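You operate a simulated robot arm through the tools that you are given. There is no shell and no other tool.

Carry out the task below with a simulated two-armed robot. There is one attempt and no reset: what you move stays moved.

Task
Set flow screw 1 OUT to 2 and 1 IN to 3, then run cylinder 1 out and in.

Only the result counts: the job must be done as asked and must still hold three seconds after the hand-in. Knocking over, shifting, dropping, spilling or breaking anything else fails it.

Robot
Two 6-joint arms with two-finger parallel grippers on one trunk that stands fixed in place. Base frame: the origin is at the foot of the trunk, x ahead of it, y to its left, z up. Readings come in m, degrees, newtons and seconds.
The left shoulder is at [-0.066, 0.177, 0.85], the right one opposite. With the tool pointing down near the work surface each hand reaches from about 0.1 to 0.72 m from the base axis, measured 20 degrees to its own side. Payload 1.57 kg a hand.
The tool frame of a hand sits at the grasp point between the pads (the TCP): z along the fingers, y along the line on which they close. The tips reach 0.03 m beyond it. The gripper opens to 0.08 m. The fingers are 0.017 m wide and 0.012 m thick; the gripper's body (0.04 by 0.082 m) begins 0.08 m behind the TCP.
Orientation is that of the tool frame in the base frame, as [roll, pitch, yaw] about the fixed x, y, z axes, in that order (R = Rz(yaw) Ry(pitch) Rx(roll)). With the fingers straight down and closing along the base's y, the tool's x points along the base's -x, its y along +y and its z along -z.

Tools
- The arms move only by the tool arm_command. It takes "left_commands", "right_commands" or both (then of equal length, played together; a hand with none holds still); each is text: rows parted by semicolons, each of 6 numbers parted by spaces: the shift along the base's x, y, z in units of 25 mm (1.0 is 25 mm), then the turn, a rotation vector about the base's x, y, z in units of 8 degrees (1.0 is 8 degrees). In form: tx ty tz ax ay az; .... A call has 1 to 20 rows; each row shifts and turns the commanded pose from where the row before left it. "left_grip" and "right_grip" are, for a hand that has rows, the gripper command, from -1 (fully open) to 1 (shut), values between in proportion, set as the call begins (left out, the last holds). A call with a number of a shift or a turn outside -1 to 1 is refused whole. Rows are played at 5 a second. More than 0.05 m and 8.6 degrees between two rows, or a gripper value outside its range, and nothing of the call is played. A pose out of reach is approached as far as the arm can. The call stops where the force on the tool passes 40 N (or 10 N more than at its start, if that is more) or the arm is blocked; 0.2 s more then pass. The fingers move at their own pace (about 0.072 m/s each) and stop on an object; they squeeze with about 25 N. The grip force told is the motor's: it shows also when the fingers shut on nothing. Time passes only in rows, and 0.2 s behind the last, so rows that do not move let the fingers close. The reply holds the time, the measured pose of the TCP, the force on the tool along the base axes, the opening and the grip force, in the units named above and with some noise, with the torque about the TCP (base axes, N m) and any sound that the robot's microphone picked up, and new pictures: "show" is both (left out), scene, wrist or none (wrist: the cameras of the hands that moved).
- Cameras (640 x 400 px; columns grow to the right, rows downward): "scene" is now at [0.042, -0.0082, 1.5876]; the picture's right is [-0.08, -1.00, 0.00], its down [-0.65, 0.05, -0.76] and it looks along [0.75, -0.06, -0.65] (base axes); focal length 369 px, centre (320, 200). "left" rides on the left gripper at [0.072, 0.007, -0.122] in its tool frame; the picture's right is [-0.09, 1.00, 0.00], its down [-0.84, -0.08, -0.54] and it looks along [-0.54, -0.05, 0.84] (tool axes); focal length 238 px, centre (320, 200). "right" rides on the right gripper at [0.072, -0.007, -0.122] in its tool frame; the picture's right is [0.09, 1.00, 0.00], its down [-0.84, 0.08, -0.54] and it looks along [-0.54, 0.05, 0.84] (tool axes); focal length 238 px, centre (320, 200).
- slide_trunk(by): moves the trunk up (or, below 0, down) by that many m; the arms and the scene camera ride with it, the base frame stays. It gives what a move gives, with no picture.
- turn_head(pan, tilt): turns the head with the scene camera to pan (to the left, within 143 degrees either way) and tilt (down, from -29 to 69), counted from straight ahead of the robot (the tilt from the chest, where the trunk bows). It gives what a move gives, and a new picture of the scene camera.
- measure_at(camera, pixels): for up to 12 pixels [column, row] of the newest picture of that camera ("zoom" is the newest enlarged one), the place [x, y, z] in the base frame of the surface seen there, good to about 0.002 m. It takes no simulated time.
- close_up(camera, box): a new picture of the part [left, top, right, bottom] of that camera's present view, enlarged. It takes no simulated time.
- finish_job(): hands the job in; it is judged then, once.

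Open the grippers and draw the arms clear of the work before you hand the job in, unless the task says otherwise.

The tools are called as a command line: name --argument value ..., lists and objects as JSON in quotes. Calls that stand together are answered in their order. arm_command: Moves the arms, as the interface text tells. Its arguments: {"type":"object","properties":{"left_commands":{"type":"string"},"left_grip":{"type":"number"},"right_commands":{"type":"string"},"right_grip":{"type":"number"},"show":{"type":"string","enum":["both","scene","wrist","none"]}},"required":[]} The other tools are called the same way: slide_trunk (by) moves the trunk up or down; turn_head (pan, tilt) turns the head that bears the scene camera; measure_at (camera, pixels) gives the place of the surface under pixels of a picture; close_up (camera, box) takes an enlarged picture of a part of a camera's view; finish_job () hands the job in.

At the start:

```text
t: 0.0
left_position: [0.4033, 0.0922, 1.3135]
left_tool_rot: [-179.9, 0.1, 180.0]
left_force: [0.2, -0.1, -0.8]
left_ft_torque: [-0.03, 0.01, 0.02]
left_opening: 0.0799
left_grasp_force: 0.1
right_position: [0.3632, -0.1988, 1.3162]
right_tool_rot: [180.0, -0.1, -180.0]
right_force: [0.1, -0.7, -0.6]
right_ft_torque: [0.03, 0.0, 0.02]
right_opening: 0.0802
right_grasp_force: 0.2
trunk travel left (down, up): [-0.292, 0.036]
head pan, tilt (commanded): [-4.5, 40.9]
```

scene: 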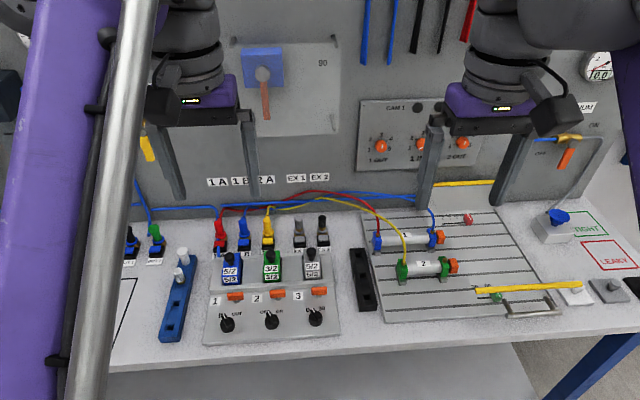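
right: 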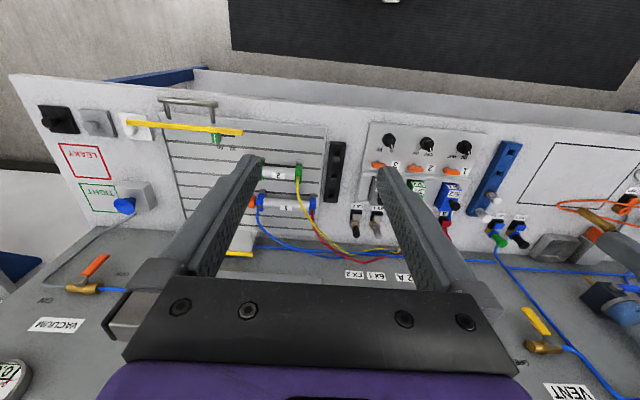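
left: 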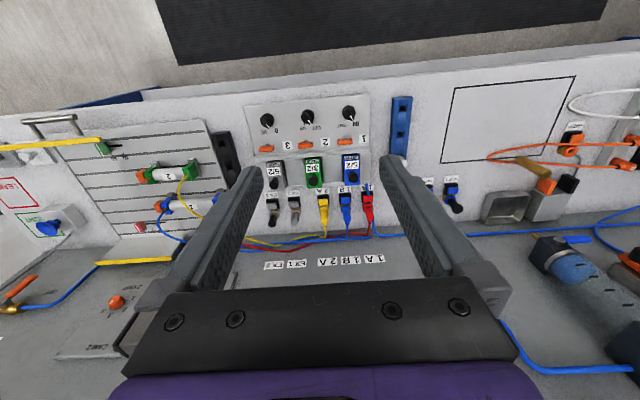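

The scene shows a pneumatic bench with a valve/flow panel at around (270,290), a cylinder board at (450,260), and a "CAM 1"-type panel with orange knobs at (420,145). I take close-ups to read labels.

close_up --camera "scene" --box '[190, 200, 350, 350]'

close_up --camera "scene" --box '[340, 80, 500, 200]'

close_up --camera "scene" --box '[340, 190, 500, 320]'

```text
2.67 times, centred on (270, 275) of scene
```

zoom: 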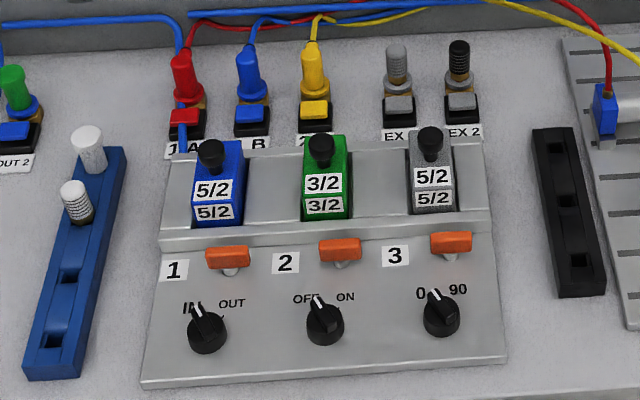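

```text
3.33 times, centred on (420, 140) of scene
```

zoom: 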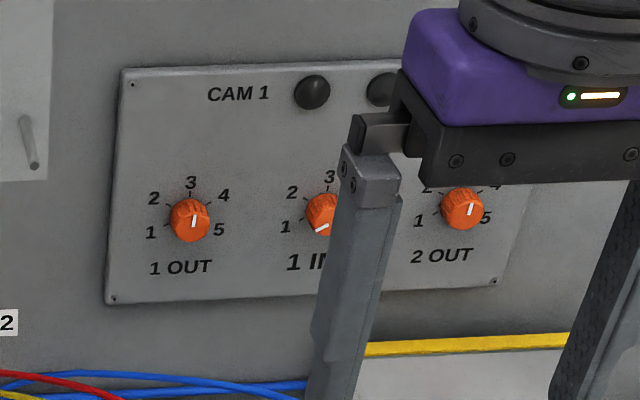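

```text
3.08 times, centred on (420, 255) of scene
```

zoom: 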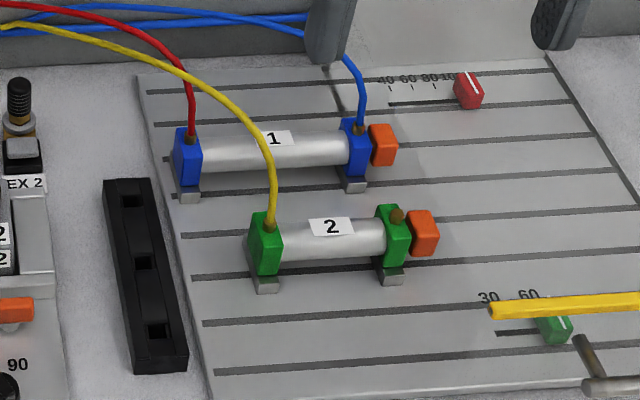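

Flow screws are on the CAM 1 plate: "1 OUT" at zoom (190,220), "1 IN" partly hidden by the gripper. I look around by turning the head to see the rest of the bench (air supply, etc.).

turn_head --pan 35 --tilt 35

```text
t: 1.1
left_position: [0.4033, 0.092, 1.3146]
left_tool_rot: [-180.0, 0.0, 180.0]
left_force: [0.4, 0.4, -0.1]
left_ft_torque: [0.0, -0.02, -0.02]
left_opening: 0.0798
left_grasp_force: 0.0
right_position: [0.3629, -0.1994, 1.316]
right_tool_rot: [180.0, 0.1, -180.0]
right_force: [-0.5, 0.2, 0.7]
right_ft_torque: [0.01, 0.01, 0.0]
right_opening: 0.0801
right_grasp_force: 0.0
trunk travel left (down, up): [-0.292, 0.036]
head pan, tilt (commanded): [35.0, 35.0]
```

scene: 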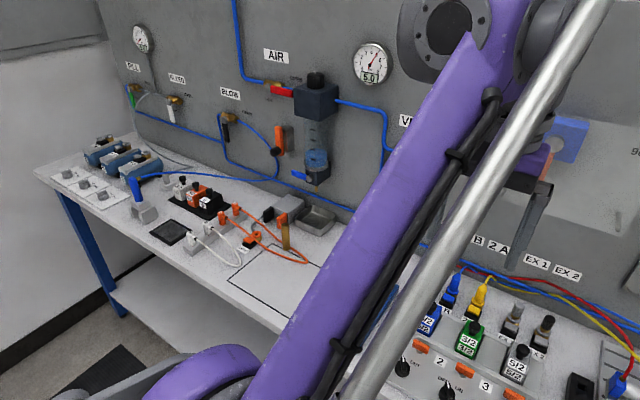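

The left part shows an AIR valve at (280,90), regulator and gauge (372,63), blow gun etc. I zoom in on the air supply.

close_up --camera "scene" --box '[220, 30, 420, 200]'

close_up --camera "scene" --box '[100, 10, 300, 160]'

close_up --camera "scene" --box '[380, 230, 640, 400]'

```text
2.35 times, centred on (320, 115) of scene
```

zoom: 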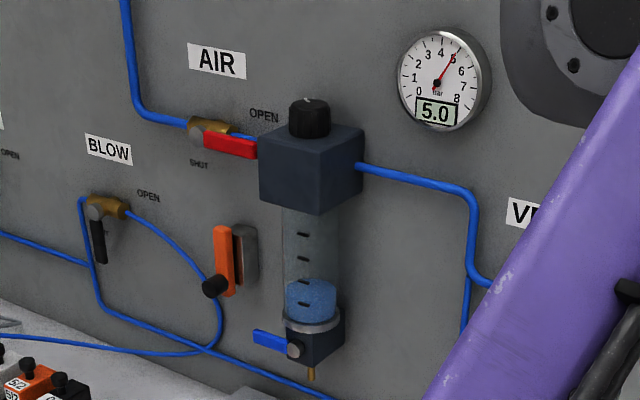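

```text
2.67 times, centred on (200, 85) of scene
```

zoom: 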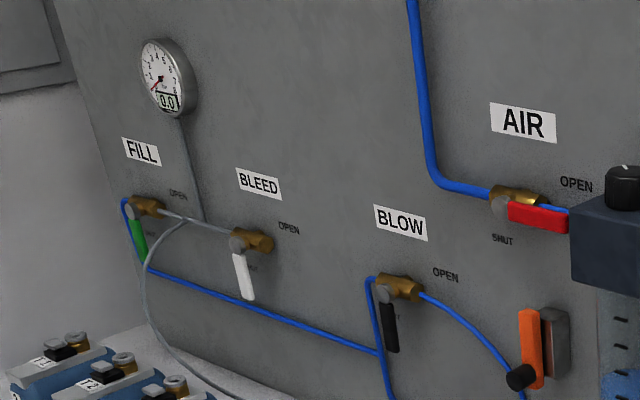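

```text
2.35 times, centred on (510, 315) of scene
```

zoom: 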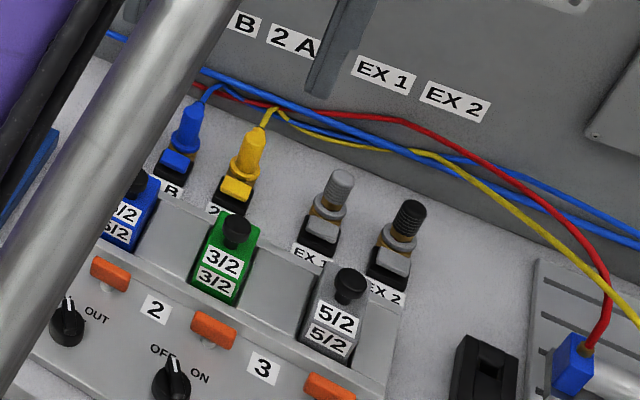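

Air is OPEN at 5.0 bar. Next I look at the vent valve, and then the right side.

turn_head --pan 14 --tilt 36

turn_head --pan -30 --tilt 36

```text
t: 1.9
left_position: [0.404, 0.0921, 1.314]
left_tool_rot: [179.9, 0.0, -179.9]
left_force: [0.7, 0.1, -0.3]
left_ft_torque: [-0.01, -0.05, -0.01]
left_opening: 0.0802
left_grasp_force: 0.0
right_position: [0.3617, -0.1983, 1.3158]
right_tool_rot: [180.0, -0.1, 180.0]
right_force: [0.4, -0.4, 1.1]
right_ft_torque: [-0.02, 0.0, -0.02]
right_opening: 0.0797
right_grasp_force: 0.1
trunk travel left (down, up): [-0.292, 0.036]
head pan, tilt (commanded): [14.0, 36.0]
```

scene: 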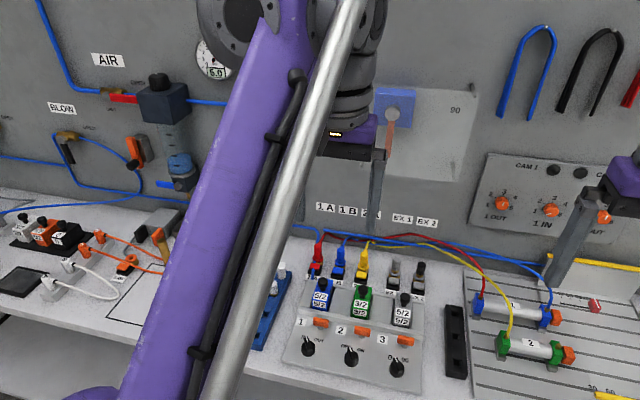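

```text
t: 3.0
left_position: [0.4045, 0.0925, 1.3142]
left_tool_rot: [180.0, 0.0, 179.9]
left_force: [0.3, -0.4, 0.1]
left_ft_torque: [0.02, -0.01, -0.01]
left_opening: 0.0801
left_grasp_force: 0.1
right_position: [0.3638, -0.1998, 1.3153]
right_tool_rot: [180.0, -0.1, 180.0]
right_force: [0.5, -0.2, -0.8]
right_ft_torque: [-0.01, 0.0, -0.03]
right_opening: 0.08
right_grasp_force: 0.1
trunk travel left (down, up): [-0.292, 0.036]
head pan, tilt (commanded): [-30.0, 36.0]
```

scene: 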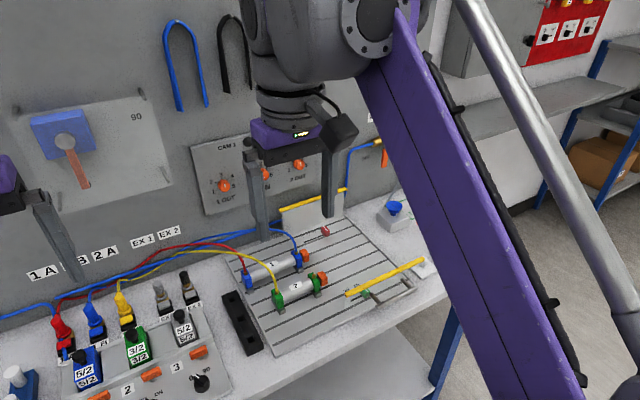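

I turn the head back to view the panel and measure the knobs and selector positions.

turn_head --pan -8 --tilt 40

```text
t: 3.9
left_position: [0.403, 0.0926, 1.3132]
left_tool_rot: [179.9, 0.0, -180.0]
left_force: [0.6, 0.1, 0.2]
left_ft_torque: [0.01, 0.02, -0.02]
left_opening: 0.0803
left_grasp_force: 0.1
right_position: [0.3633, -0.1991, 1.3153]
right_tool_rot: [180.0, 0.0, -180.0]
right_force: [-0.9, -0.3, -0.2]
right_ft_torque: [-0.01, 0.0, 0.01]
right_opening: 0.0797
right_grasp_force: 0.1
trunk travel left (down, up): [-0.292, 0.036]
head pan, tilt (commanded): [-8.0, 40.0]
```

scene: 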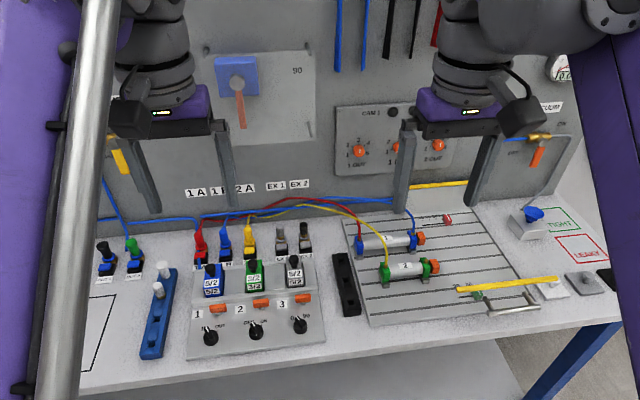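

I measure the knob tops, plate and selector switch positions from this picture.

measure_at --camera "scene" --pixels '[[359, 151], [397, 147], [438, 145], [345, 130], [345, 165], [375, 165], [210, 338], [256, 331], [300, 325], [213, 305], [195, 350], [320, 340]]'

close_up --camera "scene" --box '[325, 95, 475, 190]'

close_up --camera "scene" --box '[180, 240, 330, 360]'

```text
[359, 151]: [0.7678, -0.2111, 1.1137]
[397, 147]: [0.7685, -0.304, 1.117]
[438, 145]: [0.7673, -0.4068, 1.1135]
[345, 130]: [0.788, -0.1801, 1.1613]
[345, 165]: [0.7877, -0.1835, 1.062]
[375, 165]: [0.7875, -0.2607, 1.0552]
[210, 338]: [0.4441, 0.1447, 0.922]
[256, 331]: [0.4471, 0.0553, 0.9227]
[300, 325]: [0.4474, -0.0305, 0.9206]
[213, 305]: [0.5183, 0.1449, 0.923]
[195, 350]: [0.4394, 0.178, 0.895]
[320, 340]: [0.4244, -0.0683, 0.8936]
```

```text
4.21 times, centred on (400, 142) of scene
```

zoom: 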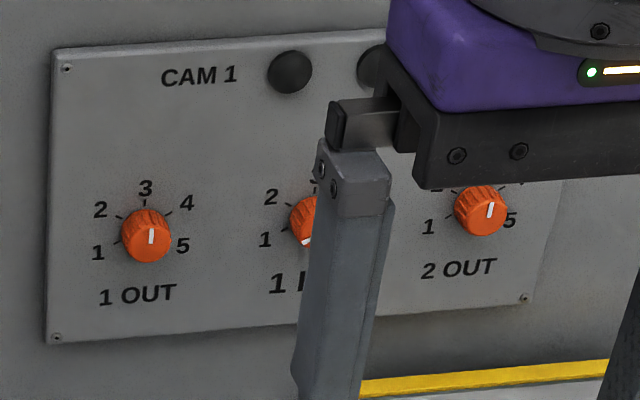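

```text
3.33 times, centred on (255, 300) of scene
```

zoom: 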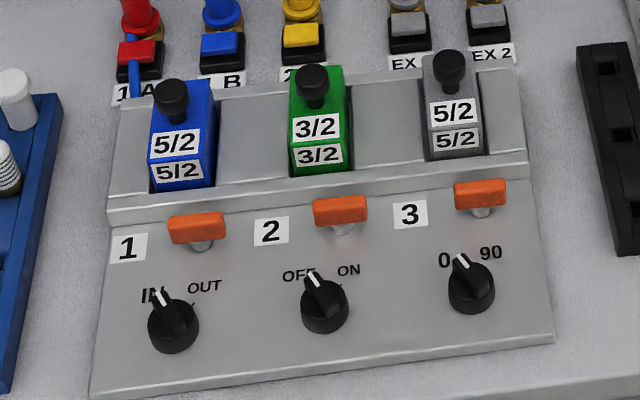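

From the zoom: selector 1 at (172,325) points to IN; its lever-like orange item at (200,230). I measure the panel slope and details with this zoom.

measure_at --camera "zoom" --pixels '[[120, 380], [230, 340], [230, 270], [130, 270], [172, 325], [160, 300], [176, 335], [200, 228], [200, 215], [172, 100], [180, 140], [130, 210]]'

close_up --camera "left" --box '[220, 90, 420, 215]'

```text
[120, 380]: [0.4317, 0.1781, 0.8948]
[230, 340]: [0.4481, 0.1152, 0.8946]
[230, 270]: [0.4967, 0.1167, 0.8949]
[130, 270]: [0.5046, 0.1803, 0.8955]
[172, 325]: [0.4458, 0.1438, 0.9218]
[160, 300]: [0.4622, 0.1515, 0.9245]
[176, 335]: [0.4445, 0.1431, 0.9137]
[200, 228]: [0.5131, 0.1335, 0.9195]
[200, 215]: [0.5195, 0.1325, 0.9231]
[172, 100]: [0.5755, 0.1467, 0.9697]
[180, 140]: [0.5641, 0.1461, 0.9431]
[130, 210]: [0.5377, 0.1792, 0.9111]
```

```text
3.20 times, centred on (320, 152) of left
```

zoom: 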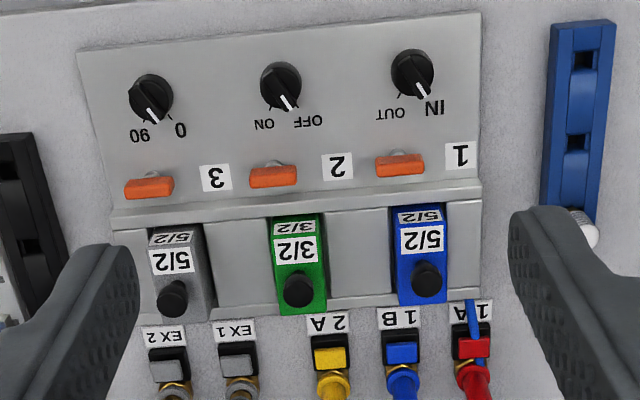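

Panel is flat at z≈0.895. I zoom closer on the orange tabs and the selector 1 from both cameras.

close_up --camera "left" --box '[330, 95, 390, 150]'

close_up --camera "scene" --box '[185, 285, 245, 350]'

close_up --camera "scene" --box '[335, 205, 475, 290]'

```text
7.27 times, centred on (360, 122) of left
```

zoom: 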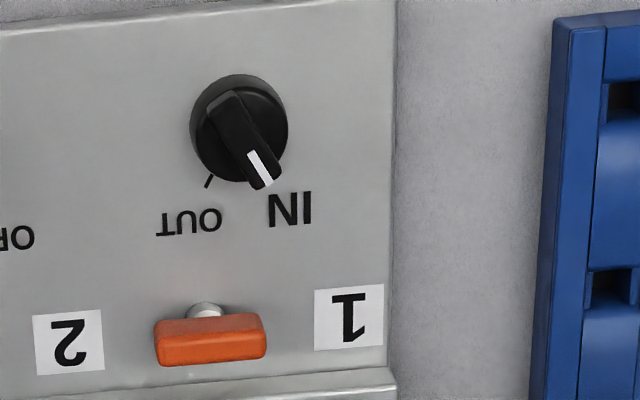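

```text
6.15 times, centred on (215, 318) of scene
```

zoom: 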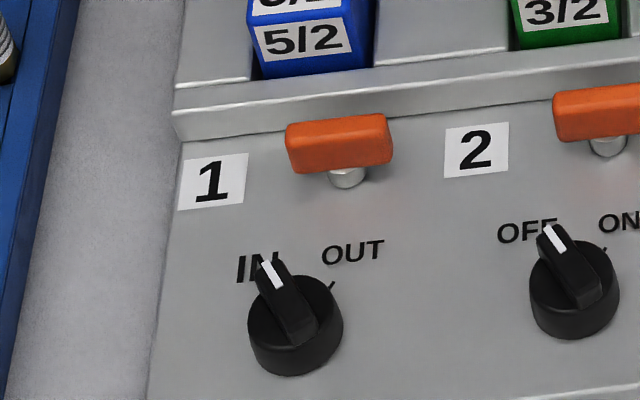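

```text
4.57 times, centred on (405, 248) of scene
```

zoom: 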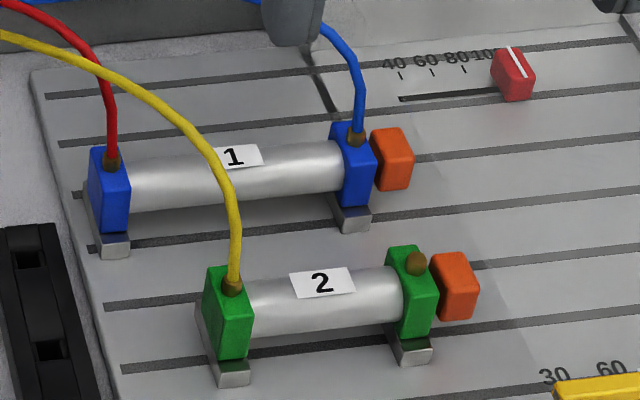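

The orange tabs look like latches for the plug-in valves and won't be touched. Flow screws' front faces are at x≈0.767, z≈1.113. I now swing the right hand from pointing down to pointing forward while moving ahead of the plate.

arm_command --right_commands "1 0 -0.5 0 -1 0; 1 0 -0.5 0 -1 0; 1 0 -0.5 0 -1 0; 1 0 -0.5 0 -1 0; 1 0 -0.5 0 -1 0; 1 0 -0.5 0 -1 0" --right_grip -1

```text
t: 5.3
left_position: [0.4037, 0.0931, 1.3137]
left_tool_rot: [179.9, -0.1, -180.0]
left_force: [0.1, -0.3, 0.1]
left_ft_torque: [-0.02, -0.02, -0.03]
left_opening: 0.0799
left_grasp_force: 0.0
right_position: [0.5111, -0.2012, 1.2405]
right_tool_rot: [179.9, 48.1, -179.9]
right_force: [-0.3, -0.5, 0.6]
right_ft_torque: [0.03, -0.02, 0.01]
right_opening: 0.0797
right_grasp_force: 0.1
trunk travel left (down, up): [-0.292, 0.036]
head pan, tilt (commanded): [-8.0, 40.0]
```

scene: 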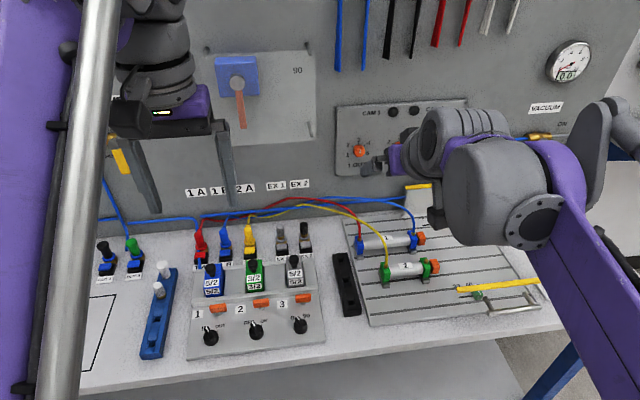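
right: 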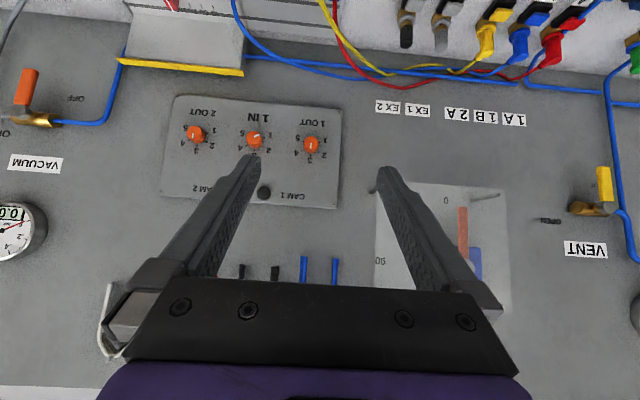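

The wrist view shows the whole CAM plate upside down at (250,140). I zoom to read the dials.

close_up --camera "right" --box '[160, 90, 345, 210]'

close_up --camera "right" --box '[225, 105, 345, 180]'

```text
3.33 times, centred on (252, 150) of right
```

zoom: 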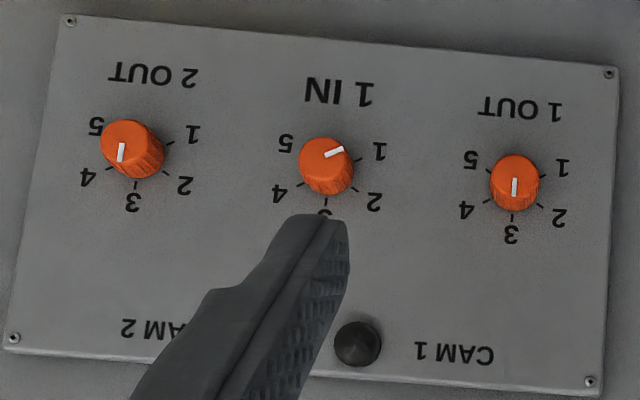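

```text
5.33 times, centred on (285, 142) of right
```

zoom: 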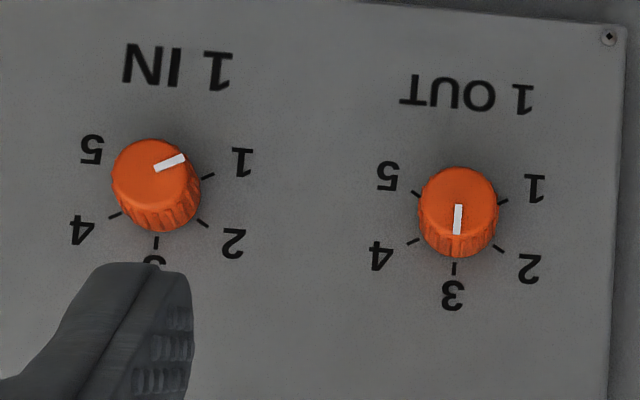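

I measure the tick marks of both dials to get dial centres and the step angle.

measure_at --camera "zoom" --pixels '[[503, 201], [499, 249], [454, 268], [413, 240], [415, 193], [208, 176], [202, 223], [157, 242], [114, 215], [458, 206], [458, 232], [157, 169]]'

measure_at --camera "zoom" --pixels '[[182, 157], [420, 200], [497, 200], [458, 170], [458, 255], [114, 180], [196, 170], [150, 142], [458, 197], [440, 195], [478, 195]]'

```text
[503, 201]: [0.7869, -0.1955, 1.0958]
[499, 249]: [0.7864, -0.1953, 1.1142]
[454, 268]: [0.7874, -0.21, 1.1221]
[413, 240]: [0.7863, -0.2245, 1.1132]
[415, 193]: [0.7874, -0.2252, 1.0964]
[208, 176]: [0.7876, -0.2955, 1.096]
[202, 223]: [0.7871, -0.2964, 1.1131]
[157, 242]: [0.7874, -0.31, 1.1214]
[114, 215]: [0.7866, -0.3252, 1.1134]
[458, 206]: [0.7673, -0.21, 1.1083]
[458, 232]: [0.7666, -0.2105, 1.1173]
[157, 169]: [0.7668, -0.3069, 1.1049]
```

```text
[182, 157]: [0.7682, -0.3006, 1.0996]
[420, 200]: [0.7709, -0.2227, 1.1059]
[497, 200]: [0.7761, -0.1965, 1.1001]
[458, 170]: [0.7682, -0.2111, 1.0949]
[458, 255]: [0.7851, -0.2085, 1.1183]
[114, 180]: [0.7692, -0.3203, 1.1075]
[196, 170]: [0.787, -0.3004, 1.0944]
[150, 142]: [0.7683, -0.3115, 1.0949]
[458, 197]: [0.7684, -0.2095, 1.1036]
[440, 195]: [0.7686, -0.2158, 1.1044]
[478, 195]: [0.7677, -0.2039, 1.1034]
```

Dial centres: 1 OUT at (y −0.210, z 1.105), 1 IN at (−0.310, 1.105); step is 60°, OUT now at 3, IN at 1. I finish turning the hand horizontal and line it up in front of 1 OUT.

arm_command --right_commands "0.97 -0.07 -0.9 0 -0.875 0; 0.97 -0.07 -0.9 0 -0.875 0; 0.97 -0.07 -0.9 0 -0.875 0; 0.97 -0.07 -0.9 0 -0.875 0; 0.97 -0.07 -0.9 0 -0.875 0; 0.97 -0.07 -0.9 0 -0.875 0; 0 0 0 0 0 0; 0 0 0 0 0 0" --right_grip -0.2

```text
t: 7.1
left_position: [0.4037, 0.0918, 1.3142]
left_tool_rot: [-179.9, 0.0, -180.0]
left_force: [-0.2, -0.1, -1.0]
left_ft_torque: [-0.02, 0.01, 0.01]
left_opening: 0.08
left_grasp_force: 0.0
right_position: [0.6437, -0.2033, 1.1203]
right_tool_rot: [178.2, 85.8, 179.3]
right_force: [0.2, -0.7, -0.9]
right_ft_torque: [0.01, -0.01, 0.03]
right_opening: 0.0481
right_grasp_force: 0.0
right hand out of reach, approached as far as the arm can: row 5, 6
trunk travel left (down, up): [-0.292, 0.036]
head pan, tilt (commanded): [-8.0, 40.0]
```

scene: 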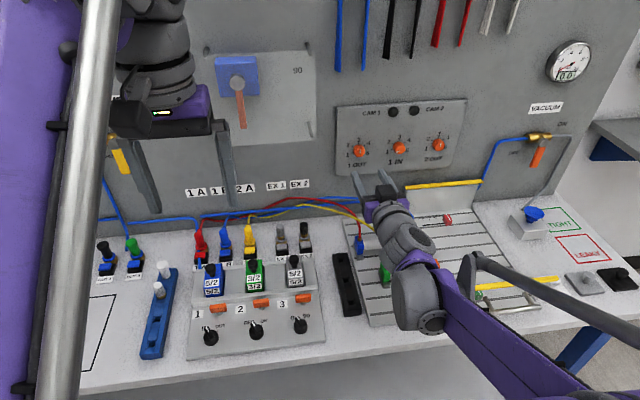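
right: 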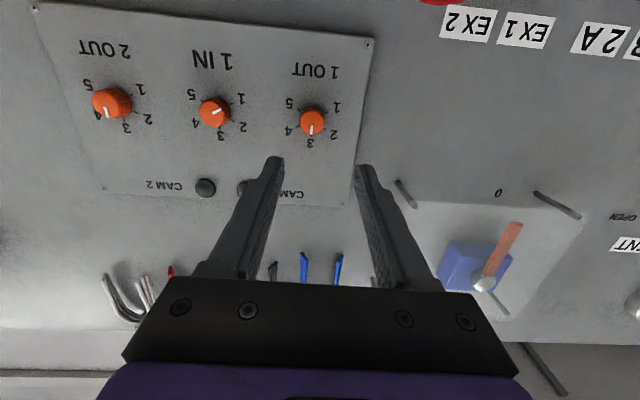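

The hand is almost horizontal but rows 5–6 were out of reach, and the forearm came low over the cylinder board. I measure its clearance before going on.

measure_at --camera "scene" --pixels '[[420, 280], [430, 318], [400, 225], [470, 300], [540, 350], [480, 265], [600, 300], [600, 375], [384, 210], [405, 330]]'

close_up --camera "scene" --box '[320, 150, 560, 350]'

```text
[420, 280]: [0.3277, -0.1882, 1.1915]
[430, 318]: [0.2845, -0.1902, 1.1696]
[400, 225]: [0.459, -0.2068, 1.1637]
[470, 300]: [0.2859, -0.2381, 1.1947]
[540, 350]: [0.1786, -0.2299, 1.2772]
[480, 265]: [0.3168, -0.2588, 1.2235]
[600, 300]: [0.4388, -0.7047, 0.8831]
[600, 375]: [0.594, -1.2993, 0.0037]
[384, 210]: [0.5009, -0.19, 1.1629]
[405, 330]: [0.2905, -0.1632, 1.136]
```

```text
2.00 times, centred on (440, 250) of scene
```

zoom: 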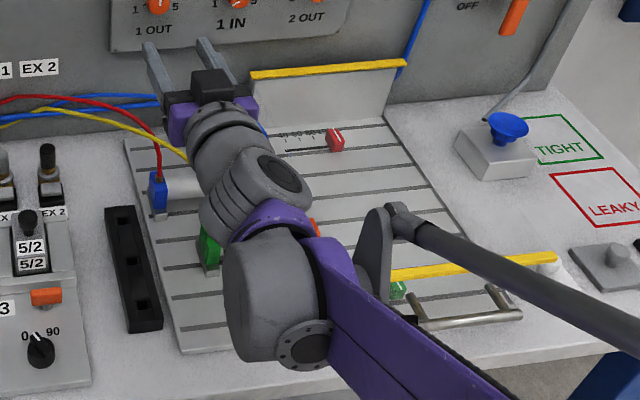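

The arm is well above the board (wrist z≈1.15), so it's likely too folded near the shoulder; moving forward should free it. I advance 40 mm in x (tip still ~40 mm short of the knob face).

arm_command --right_commands "0.8 0 0 0 0 0; 0.8 0 0 0 0 0; 0 0 0 0 0 0; 0 0 0 0 0 0"

```text
t: 8.1
left_position: [0.4032, 0.0919, 1.3131]
left_tool_rot: [180.0, 0.0, 179.9]
left_force: [0.9, 0.8, -0.8]
left_ft_torque: [0.0, 0.03, 0.0]
left_opening: 0.0798
left_grasp_force: 0.0
right_position: [0.6836, -0.2047, 1.1188]
right_tool_rot: [178.3, 85.8, 179.5]
right_force: [-0.2, 0.1, -0.5]
right_ft_torque: [-0.04, -0.01, 0.0]
right_opening: 0.0481
right_grasp_force: 0.0
trunk travel left (down, up): [-0.292, 0.036]
head pan, tilt (commanded): [-8.0, 40.0]
```

scene: 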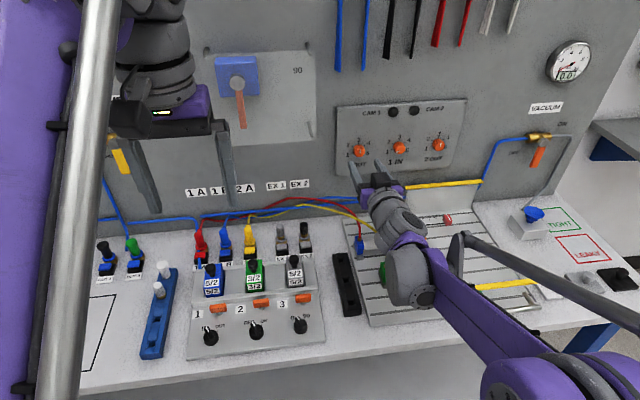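
right: 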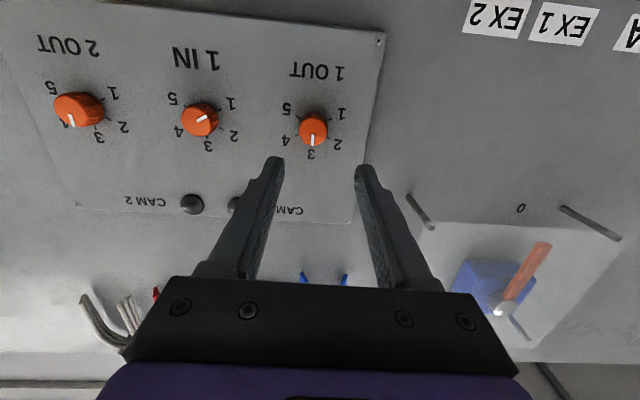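

The hand moved freely. I now correct orientation (4.2° low, 1.2° left) and shift to y −0.210, z 1.105.

arm_command --right_commands "0 -0.21 -0.55 0 -0.53 -0.15; 0 0 0 0 0 0; 0 0 0 0 0 0" --show "none"

```text
t: 8.9
left_position: [0.4037, 0.0918, 1.3141]
left_tool_rot: [-180.0, 0.0, -179.9]
left_force: [1.1, 1.1, 0.4]
left_ft_torque: [-0.01, -0.01, 0.02]
left_opening: 0.0801
left_grasp_force: 0.0
right_position: [0.6821, -0.2087, 1.1071]
right_tool_rot: [38.3, 89.9, 38.3]
right_force: [0.4, -0.3, -0.2]
right_ft_torque: [0.01, -0.01, 0.0]
right_opening: 0.0482
right_grasp_force: 0.1
trunk travel left (down, up): [-0.292, 0.036]
head pan, tilt (commanded): [-8.0, 40.0]
```

Orientation is now horizontal. I advance to x≈0.742 around the knob with the gripper half open, and look.

arm_command --right_commands "0.8 -0.03 -0.03 0 0 0; 0.8 0 0 0 0 0; 0.8 0 0 0 0 0; 0 0 0 0 0 0; 0 0 0 0 0 0" --show "both"

```text
t: 10.1
left_position: [0.4039, 0.0925, 1.3134]
left_tool_rot: [180.0, 0.0, -180.0]
left_force: [-0.9, 0.2, 0.1]
left_ft_torque: [0.0, -0.02, 0.01]
left_opening: 0.08
left_grasp_force: 0.1
right_position: [0.7426, -0.2106, 1.1051]
right_tool_rot: [40.7, 89.9, 40.7]
right_force: [0.5, 0.2, 0.3]
right_ft_torque: [0.02, -0.01, 0.03]
right_opening: 0.0479
right_grasp_force: 0.0
trunk travel left (down, up): [-0.292, 0.036]
head pan, tilt (commanded): [-8.0, 40.0]
```

scene: 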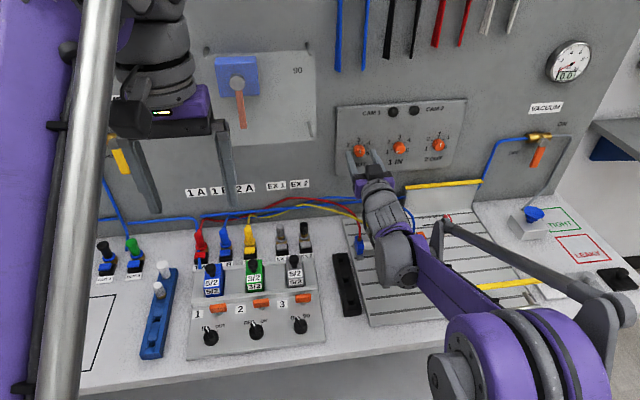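
right: 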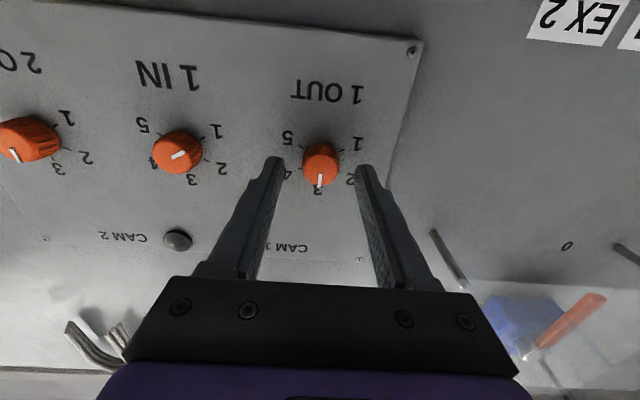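

The knob (320,163) sits centred between the fingertips. I advance 10 mm and close the gripper on it.

arm_command --right_commands "0.4 0 0 0 0 0; 0 0 0 0 0 0" --show "none"

arm_command --right_commands "0 0 0 0 0 0; 0 0 0 0 0 0; 0 0 0 0 0 0" --right_grip 1 --show "both"

```text
t: 10.7
left_position: [0.4033, 0.0922, 1.3147]
left_tool_rot: [-180.0, 0.0, 180.0]
left_force: [0.2, 0.4, 0.7]
left_ft_torque: [0.02, 0.01, 0.02]
left_opening: 0.08
left_grasp_force: 0.1
right_position: [0.7521, -0.2096, 1.1055]
right_tool_rot: [34.9, 89.8, 34.9]
right_force: [0.1, 0.5, 0.3]
right_ft_torque: [-0.03, 0.0, -0.02]
right_opening: 0.0479
right_grasp_force: 0.1
trunk travel left (down, up): [-0.292, 0.036]
head pan, tilt (commanded): [-8.0, 40.0]
```

```text
t: 11.5
left_position: [0.4023, 0.093, 1.3136]
left_tool_rot: [-180.0, 0.1, -180.0]
left_force: [0.3, 0.1, 0.6]
left_ft_torque: [-0.01, -0.02, -0.01]
left_opening: 0.0798
left_grasp_force: 0.2
right_position: [0.7527, -0.2089, 1.1052]
right_tool_rot: [42.3, 89.8, 42.3]
right_force: [1.5, -1.0, -0.7]
right_ft_torque: [0.03, -0.02, -0.01]
right_opening: 0.0253
right_grasp_force: 36.0
trunk travel left (down, up): [-0.292, 0.036]
head pan, tilt (commanded): [-8.0, 40.0]
```

scene: 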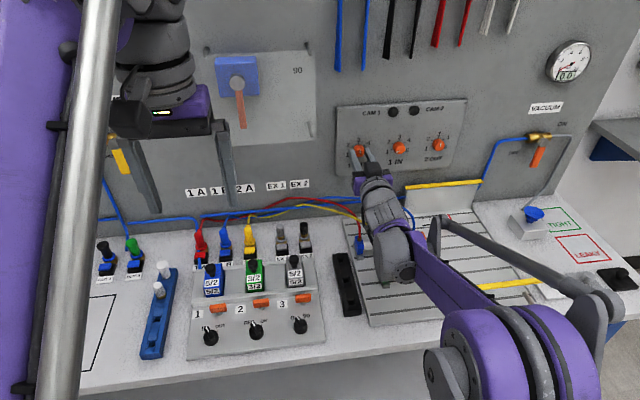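
right: 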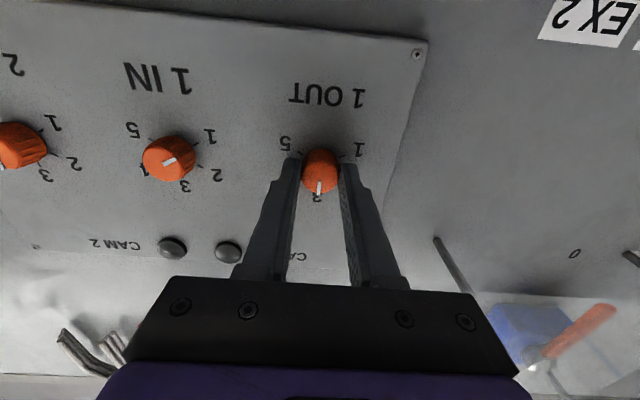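

The knob is held (opening 25 mm, 36 N). I turn counter-clockwise (rotation −x) by 30° first to check direction.

arm_command --right_commands "0 0 0 -0.75 0 0; 0 0 0 -0.75 0 0; 0 0 0 -0.75 0 0; 0 0 0 -0.75 0 0; 0 0 0 -0.75 0 0; 0 0 0 0 0 0" --show "wrist"

```text
t: 12.9
left_position: [0.4046, 0.0974, 1.314]
left_tool_rot: [-179.8, 0.1, 180.0]
left_force: [-0.5, -0.6, 0.1]
left_ft_torque: [0.0, -0.01, 0.02]
left_opening: 0.0799
left_grasp_force: 0.2
right_position: [0.7529, -0.211, 1.1051]
right_tool_rot: [-90.3, 60.0, -89.3]
right_force: [2.4, 29.8, -3.6]
right_ft_torque: [-0.02, -0.45, 1.29]
right_opening: 0.0249
right_grasp_force: 36.4
right hand out of reach, approached as far as the arm can: row 5
trunk travel left (down, up): [-0.292, 0.036]
head pan, tilt (commanded): [-8.0, 40.0]
```

right: 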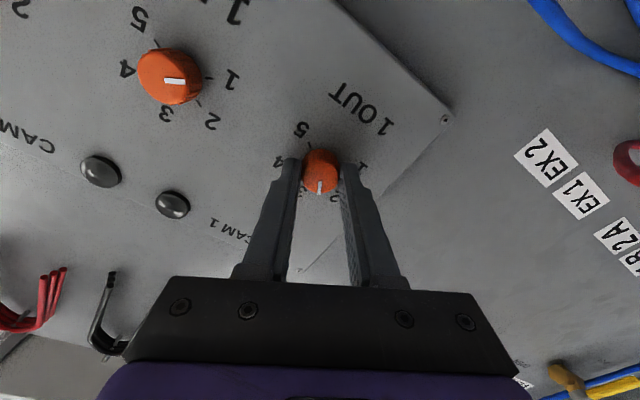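

The knob turned 30° toward 2, but there is a 30 N side force and the left hand shifted 5 mm, maybe arm contact. I look at the scene picture before continuing.

turn_head --pan -8 --tilt 50

```text
t: 13.6
left_position: [0.404, 0.0964, 1.3133]
left_tool_rot: [-179.7, 0.0, -180.0]
left_force: [-0.1, -0.2, -0.4]
left_ft_torque: [-0.01, 0.03, -0.03]
left_opening: 0.0801
left_grasp_force: 0.2
right_position: [0.7509, -0.2106, 1.1053]
right_tool_rot: [-90.6, 60.1, -89.7]
right_force: [1.2, 32.4, -4.3]
right_ft_torque: [0.04, -0.31, 1.25]
right_opening: 0.0252
right_grasp_force: 36.7
trunk travel left (down, up): [-0.292, 0.036]
head pan, tilt (commanded): [-8.0, 50.0]
```

scene: 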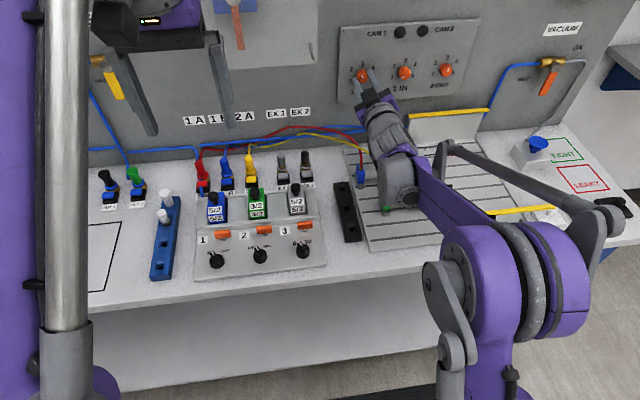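

I look further down to see whether the right upper arm touches the left arm or trunk.

turn_head --pan -5 --tilt 69

```text
t: 14.4
left_position: [0.404, 0.0965, 1.3139]
left_tool_rot: [-179.8, 0.0, 180.0]
left_force: [0.3, 0.0, 0.2]
left_ft_torque: [0.0, 0.0, 0.02]
left_opening: 0.0799
left_grasp_force: 0.1
right_position: [0.7517, -0.2101, 1.1059]
right_tool_rot: [-90.6, 60.0, -89.6]
right_force: [0.5, 31.8, -2.7]
right_ft_torque: [0.01, 0.15, 0.94]
right_opening: 0.0251
right_grasp_force: 36.3
trunk travel left (down, up): [-0.292, 0.036]
head pan, tilt (commanded): [-5.0, 68.8]
```

scene: 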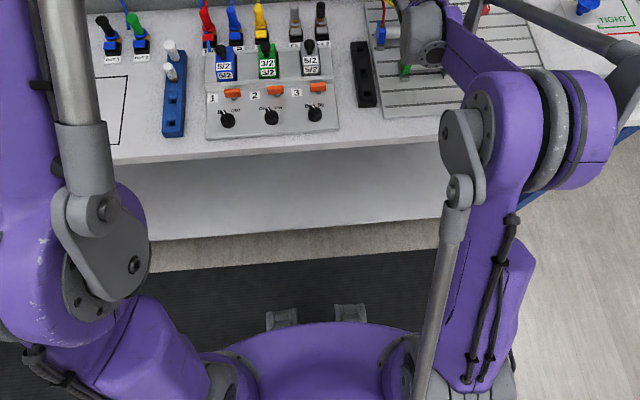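

No collision visible; the arm likely hit a joint limit at row 5 with a compromise pose pushing sideways. The knob has turned 30° of 60°; I release it and look at where the hand settles.

arm_command --right_commands "0 0 0 0 0 0; 0 0 0 0 0 0; 0 0 0 0 0 0" --right_grip -0.2 --show "wrist"

turn_head --pan -8 --tilt 40

```text
t: 15.2
left_position: [0.4036, 0.092, 1.314]
left_tool_rot: [179.9, -0.1, -180.0]
left_force: [0.7, -0.1, 0.2]
left_ft_torque: [0.02, 0.04, -0.02]
left_opening: 0.08
left_grasp_force: 0.0
right_position: [0.7515, -0.2192, 1.1049]
right_tool_rot: [-90.6, 60.3, -90.0]
right_force: [0.1, 0.1, 0.1]
right_ft_torque: [-0.06, -0.01, 0.04]
right_opening: 0.0482
right_grasp_force: 0.0
trunk travel left (down, up): [-0.292, 0.036]
head pan, tilt (commanded): [-5.0, 68.8]
```

right: 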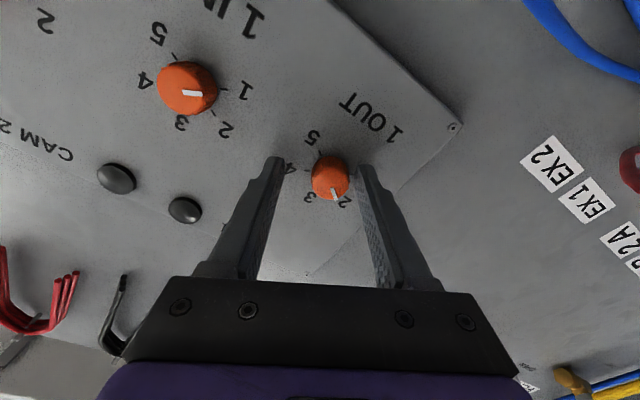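

```text
t: 16.1
left_position: [0.403, 0.0918, 1.3146]
left_tool_rot: [179.9, -0.1, -179.9]
left_force: [0.3, 0.0, 0.3]
left_ft_torque: [0.01, -0.01, 0.02]
left_opening: 0.08
left_grasp_force: 0.1
right_position: [0.7513, -0.2186, 1.1043]
right_tool_rot: [-90.6, 60.3, -89.8]
right_force: [0.5, -0.2, 0.2]
right_ft_torque: [-0.03, 0.01, 0.02]
right_opening: 0.0483
right_grasp_force: 0.1
trunk travel left (down, up): [-0.292, 0.036]
head pan, tilt (commanded): [-8.0, 40.0]
```

scene: 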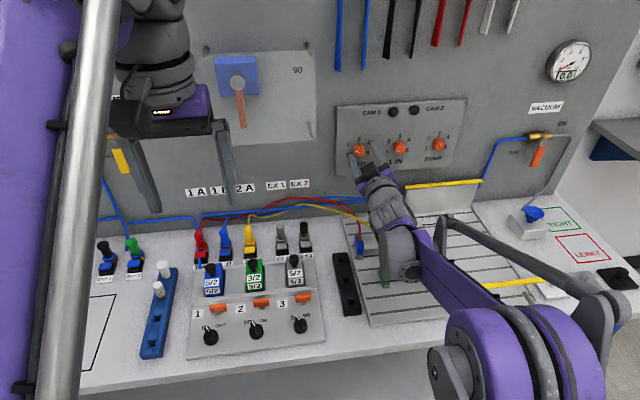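

The hand settled at y −0.219 (9 mm off). I zoom to read the pointer of 1 OUT.

close_up --camera "right" --box '[270, 120, 390, 220]'

close_up --camera "scene" --box '[330, 100, 430, 185]'

```text
4.00 times, centred on (330, 170) of right
```

zoom: 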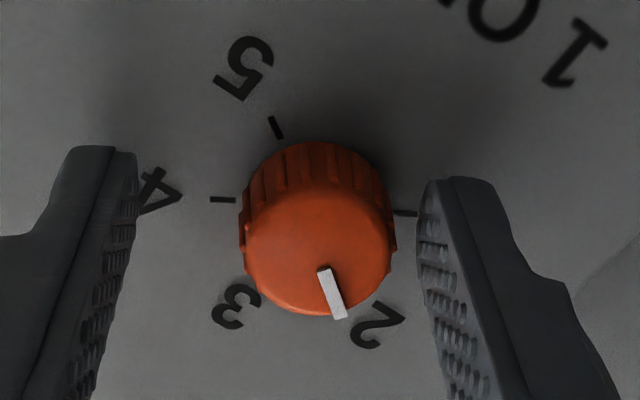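

```text
4.71 times, centred on (380, 142) of scene
```

zoom: 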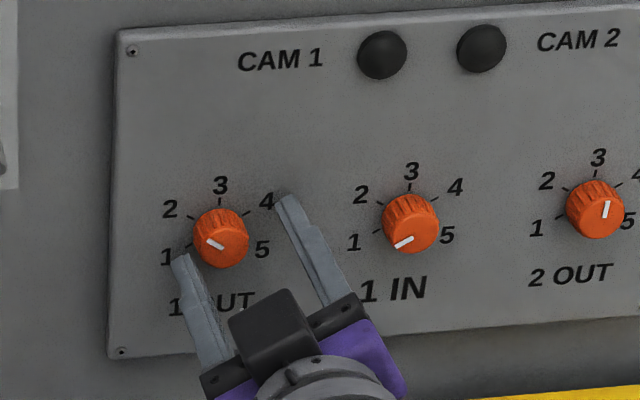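

The pointer seems already close to 2. I measure the pointer's ends and ticks in the scene zoom and wrist view.

measure_at --camera "zoom" --pixels '[[209, 240], [222, 247], [196, 243], [247, 240], [221, 212], [220, 267], [411, 239], [397, 245]]'

close_up --camera "right" --box '[290, 140, 370, 210]'

```text
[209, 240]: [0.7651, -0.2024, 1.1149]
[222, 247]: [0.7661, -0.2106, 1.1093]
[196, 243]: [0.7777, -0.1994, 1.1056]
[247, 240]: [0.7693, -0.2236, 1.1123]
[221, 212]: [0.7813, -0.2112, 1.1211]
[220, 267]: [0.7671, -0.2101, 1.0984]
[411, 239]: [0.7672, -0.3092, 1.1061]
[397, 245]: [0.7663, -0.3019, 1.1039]
```

```text
5.71 times, centred on (330, 175) of right
```

zoom: 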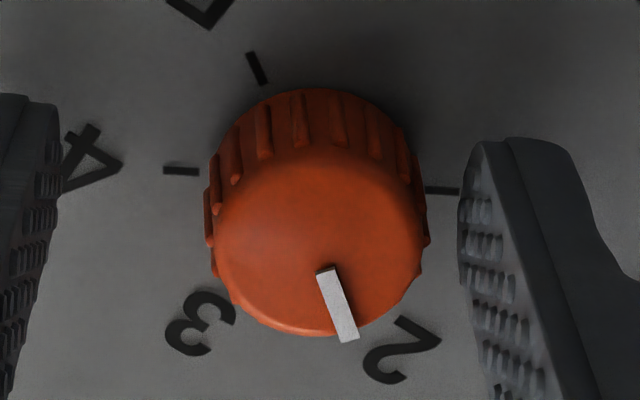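

I measure the pointer ends in this sharper wrist zoom.

measure_at --camera "zoom" --pixels '[[327, 275], [347, 335], [337, 305], [180, 170], [257, 68], [440, 190], [220, 250], [420, 250], [310, 325], [300, 150]]'

```text
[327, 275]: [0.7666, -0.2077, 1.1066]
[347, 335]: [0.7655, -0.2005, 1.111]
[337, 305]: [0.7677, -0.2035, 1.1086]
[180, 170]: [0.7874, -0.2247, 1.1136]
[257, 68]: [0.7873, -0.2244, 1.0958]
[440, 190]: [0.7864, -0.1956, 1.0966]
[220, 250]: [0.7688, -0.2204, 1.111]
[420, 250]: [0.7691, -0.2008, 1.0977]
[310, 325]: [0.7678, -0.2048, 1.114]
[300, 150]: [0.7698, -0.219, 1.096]
```

The pointer measures −58°, i.e. 1 OUT is already at 2 (it seems to snap to its detent). I back the hand off 60 mm and return the roll to 0°.

arm_command --right_commands "-0.8 0 0 0 0 0; -0.8 0 0 0 0 0; -0.8 0 0 0 0 0; 0 0 0 0.75 0 0; 0 0 0 0.75 0 0; 0 0 0 0.75 0 0; 0 0 0 0.75 0 0; 0 0 0 0.75 0 0; 0 0 0 0 0 0; 0 0 0 0 0 0" --show "wrist"

```text
t: 18.3
left_position: [0.4033, 0.0928, 1.3148]
left_tool_rot: [179.9, -0.1, 180.0]
left_force: [0.8, 0.4, 0.2]
left_ft_torque: [0.0, 0.02, -0.05]
left_opening: 0.08
left_grasp_force: 0.0
right_position: [0.6909, -0.2187, 1.1039]
right_tool_rot: [47.9, 90.0, 47.9]
right_force: [-0.1, 0.1, -0.3]
right_ft_torque: [-0.01, -0.02, 0.0]
right_opening: 0.048
right_grasp_force: 0.1
trunk travel left (down, up): [-0.292, 0.036]
head pan, tilt (commanded): [-8.0, 40.0]
```

right: 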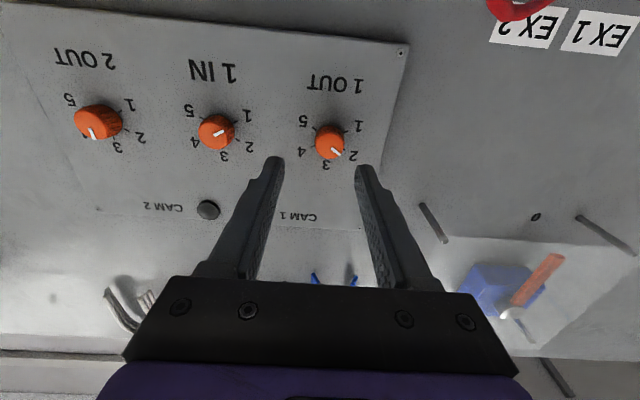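

The hand is clear at roll 0 and pitch 90. I zoom on 1 OUT to verify the setting from straight ahead.

close_up --camera "right" --box '[180, 60, 370, 180]'

close_up --camera "right" --box '[295, 105, 365, 175]'

```text
3.33 times, centred on (275, 120) of right
```

zoom: 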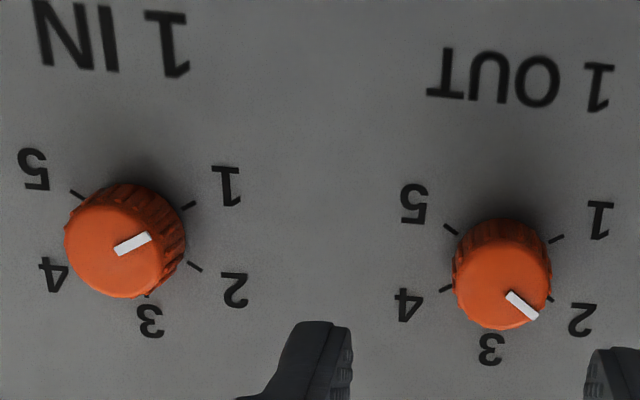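

```text
5.71 times, centred on (330, 140) of right
```

zoom: 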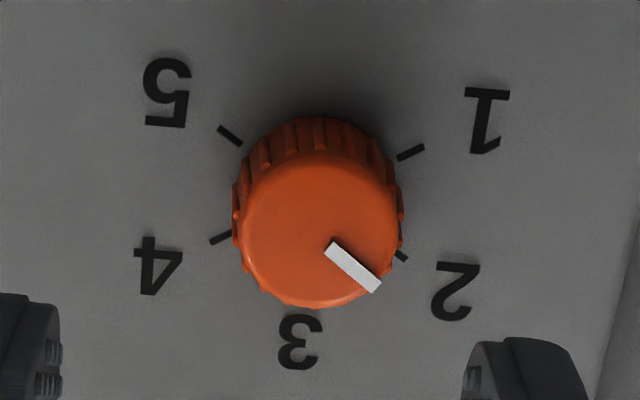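

The pointer looks slightly short of 2; I measure it in 3D.

measure_at --camera "zoom" --pixels '[[333, 248], [376, 286], [345, 258], [362, 274], [230, 135], [402, 256], [222, 238], [411, 152], [320, 228], [243, 230], [397, 225], [320, 305]]'

```text
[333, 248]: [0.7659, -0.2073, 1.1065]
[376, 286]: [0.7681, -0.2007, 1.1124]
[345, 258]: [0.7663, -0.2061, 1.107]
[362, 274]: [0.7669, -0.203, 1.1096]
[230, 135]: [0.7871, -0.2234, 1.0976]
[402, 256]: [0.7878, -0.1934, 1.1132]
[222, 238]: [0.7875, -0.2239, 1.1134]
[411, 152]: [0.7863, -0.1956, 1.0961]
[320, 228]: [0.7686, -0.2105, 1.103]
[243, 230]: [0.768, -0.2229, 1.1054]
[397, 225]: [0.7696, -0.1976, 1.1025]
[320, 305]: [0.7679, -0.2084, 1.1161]
```

The knob is at about 52–58°; it isn't detented, so I need a more exact reading. I take a tighter zoom of the knob face.

close_up --camera "right" --box '[308, 120, 352, 164]'

```text
9.09 times, centred on (330, 142) of right
```

zoom: 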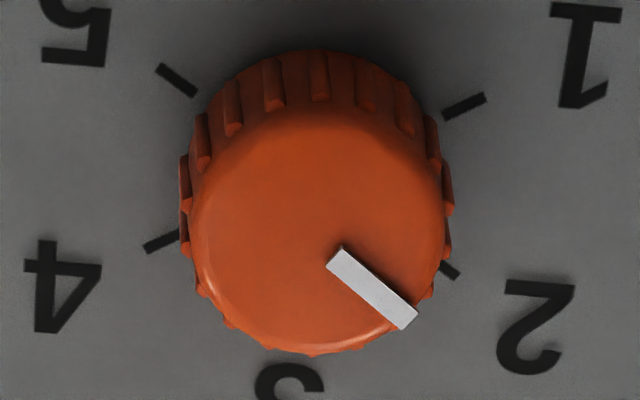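

The exact pointer direction works out to ≈55.5° (setting 2.07), 4.5° short. I re-approach 1 OUT at roll 0 to trim it.

arm_command --right_commands "0 0.35 0.04 0 0 0; 0.8 0 0 0 0 0; 0.8 0 0 0 0 0; 0.85 0 0 0 0 0; 0 0 0 0 0 0; 0 0 0 0 0 0" --show "wrist"

```text
t: 19.7
left_position: [0.4027, 0.0908, 1.3137]
left_tool_rot: [180.0, 0.0, 180.0]
left_force: [-0.5, -1.0, 0.0]
left_ft_torque: [0.01, -0.01, -0.01]
left_opening: 0.0803
left_grasp_force: 0.1
right_position: [0.7541, -0.2095, 1.1053]
right_tool_rot: [40.9, 89.9, 40.9]
right_force: [0.0, -0.1, 0.4]
right_ft_torque: [0.02, 0.01, 0.01]
right_opening: 0.0482
right_grasp_force: 0.0
trunk travel left (down, up): [-0.292, 0.036]
head pan, tilt (commanded): [-8.0, 40.0]
```

right: 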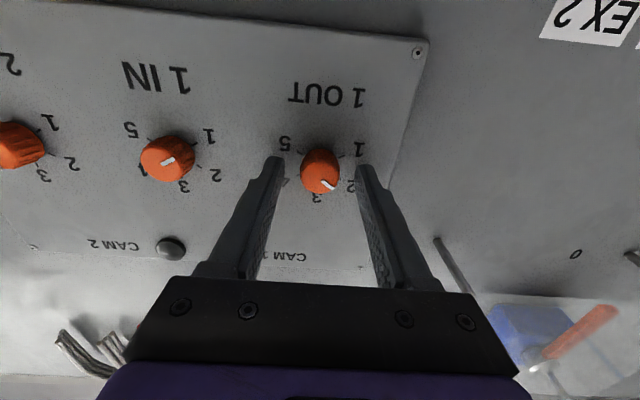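

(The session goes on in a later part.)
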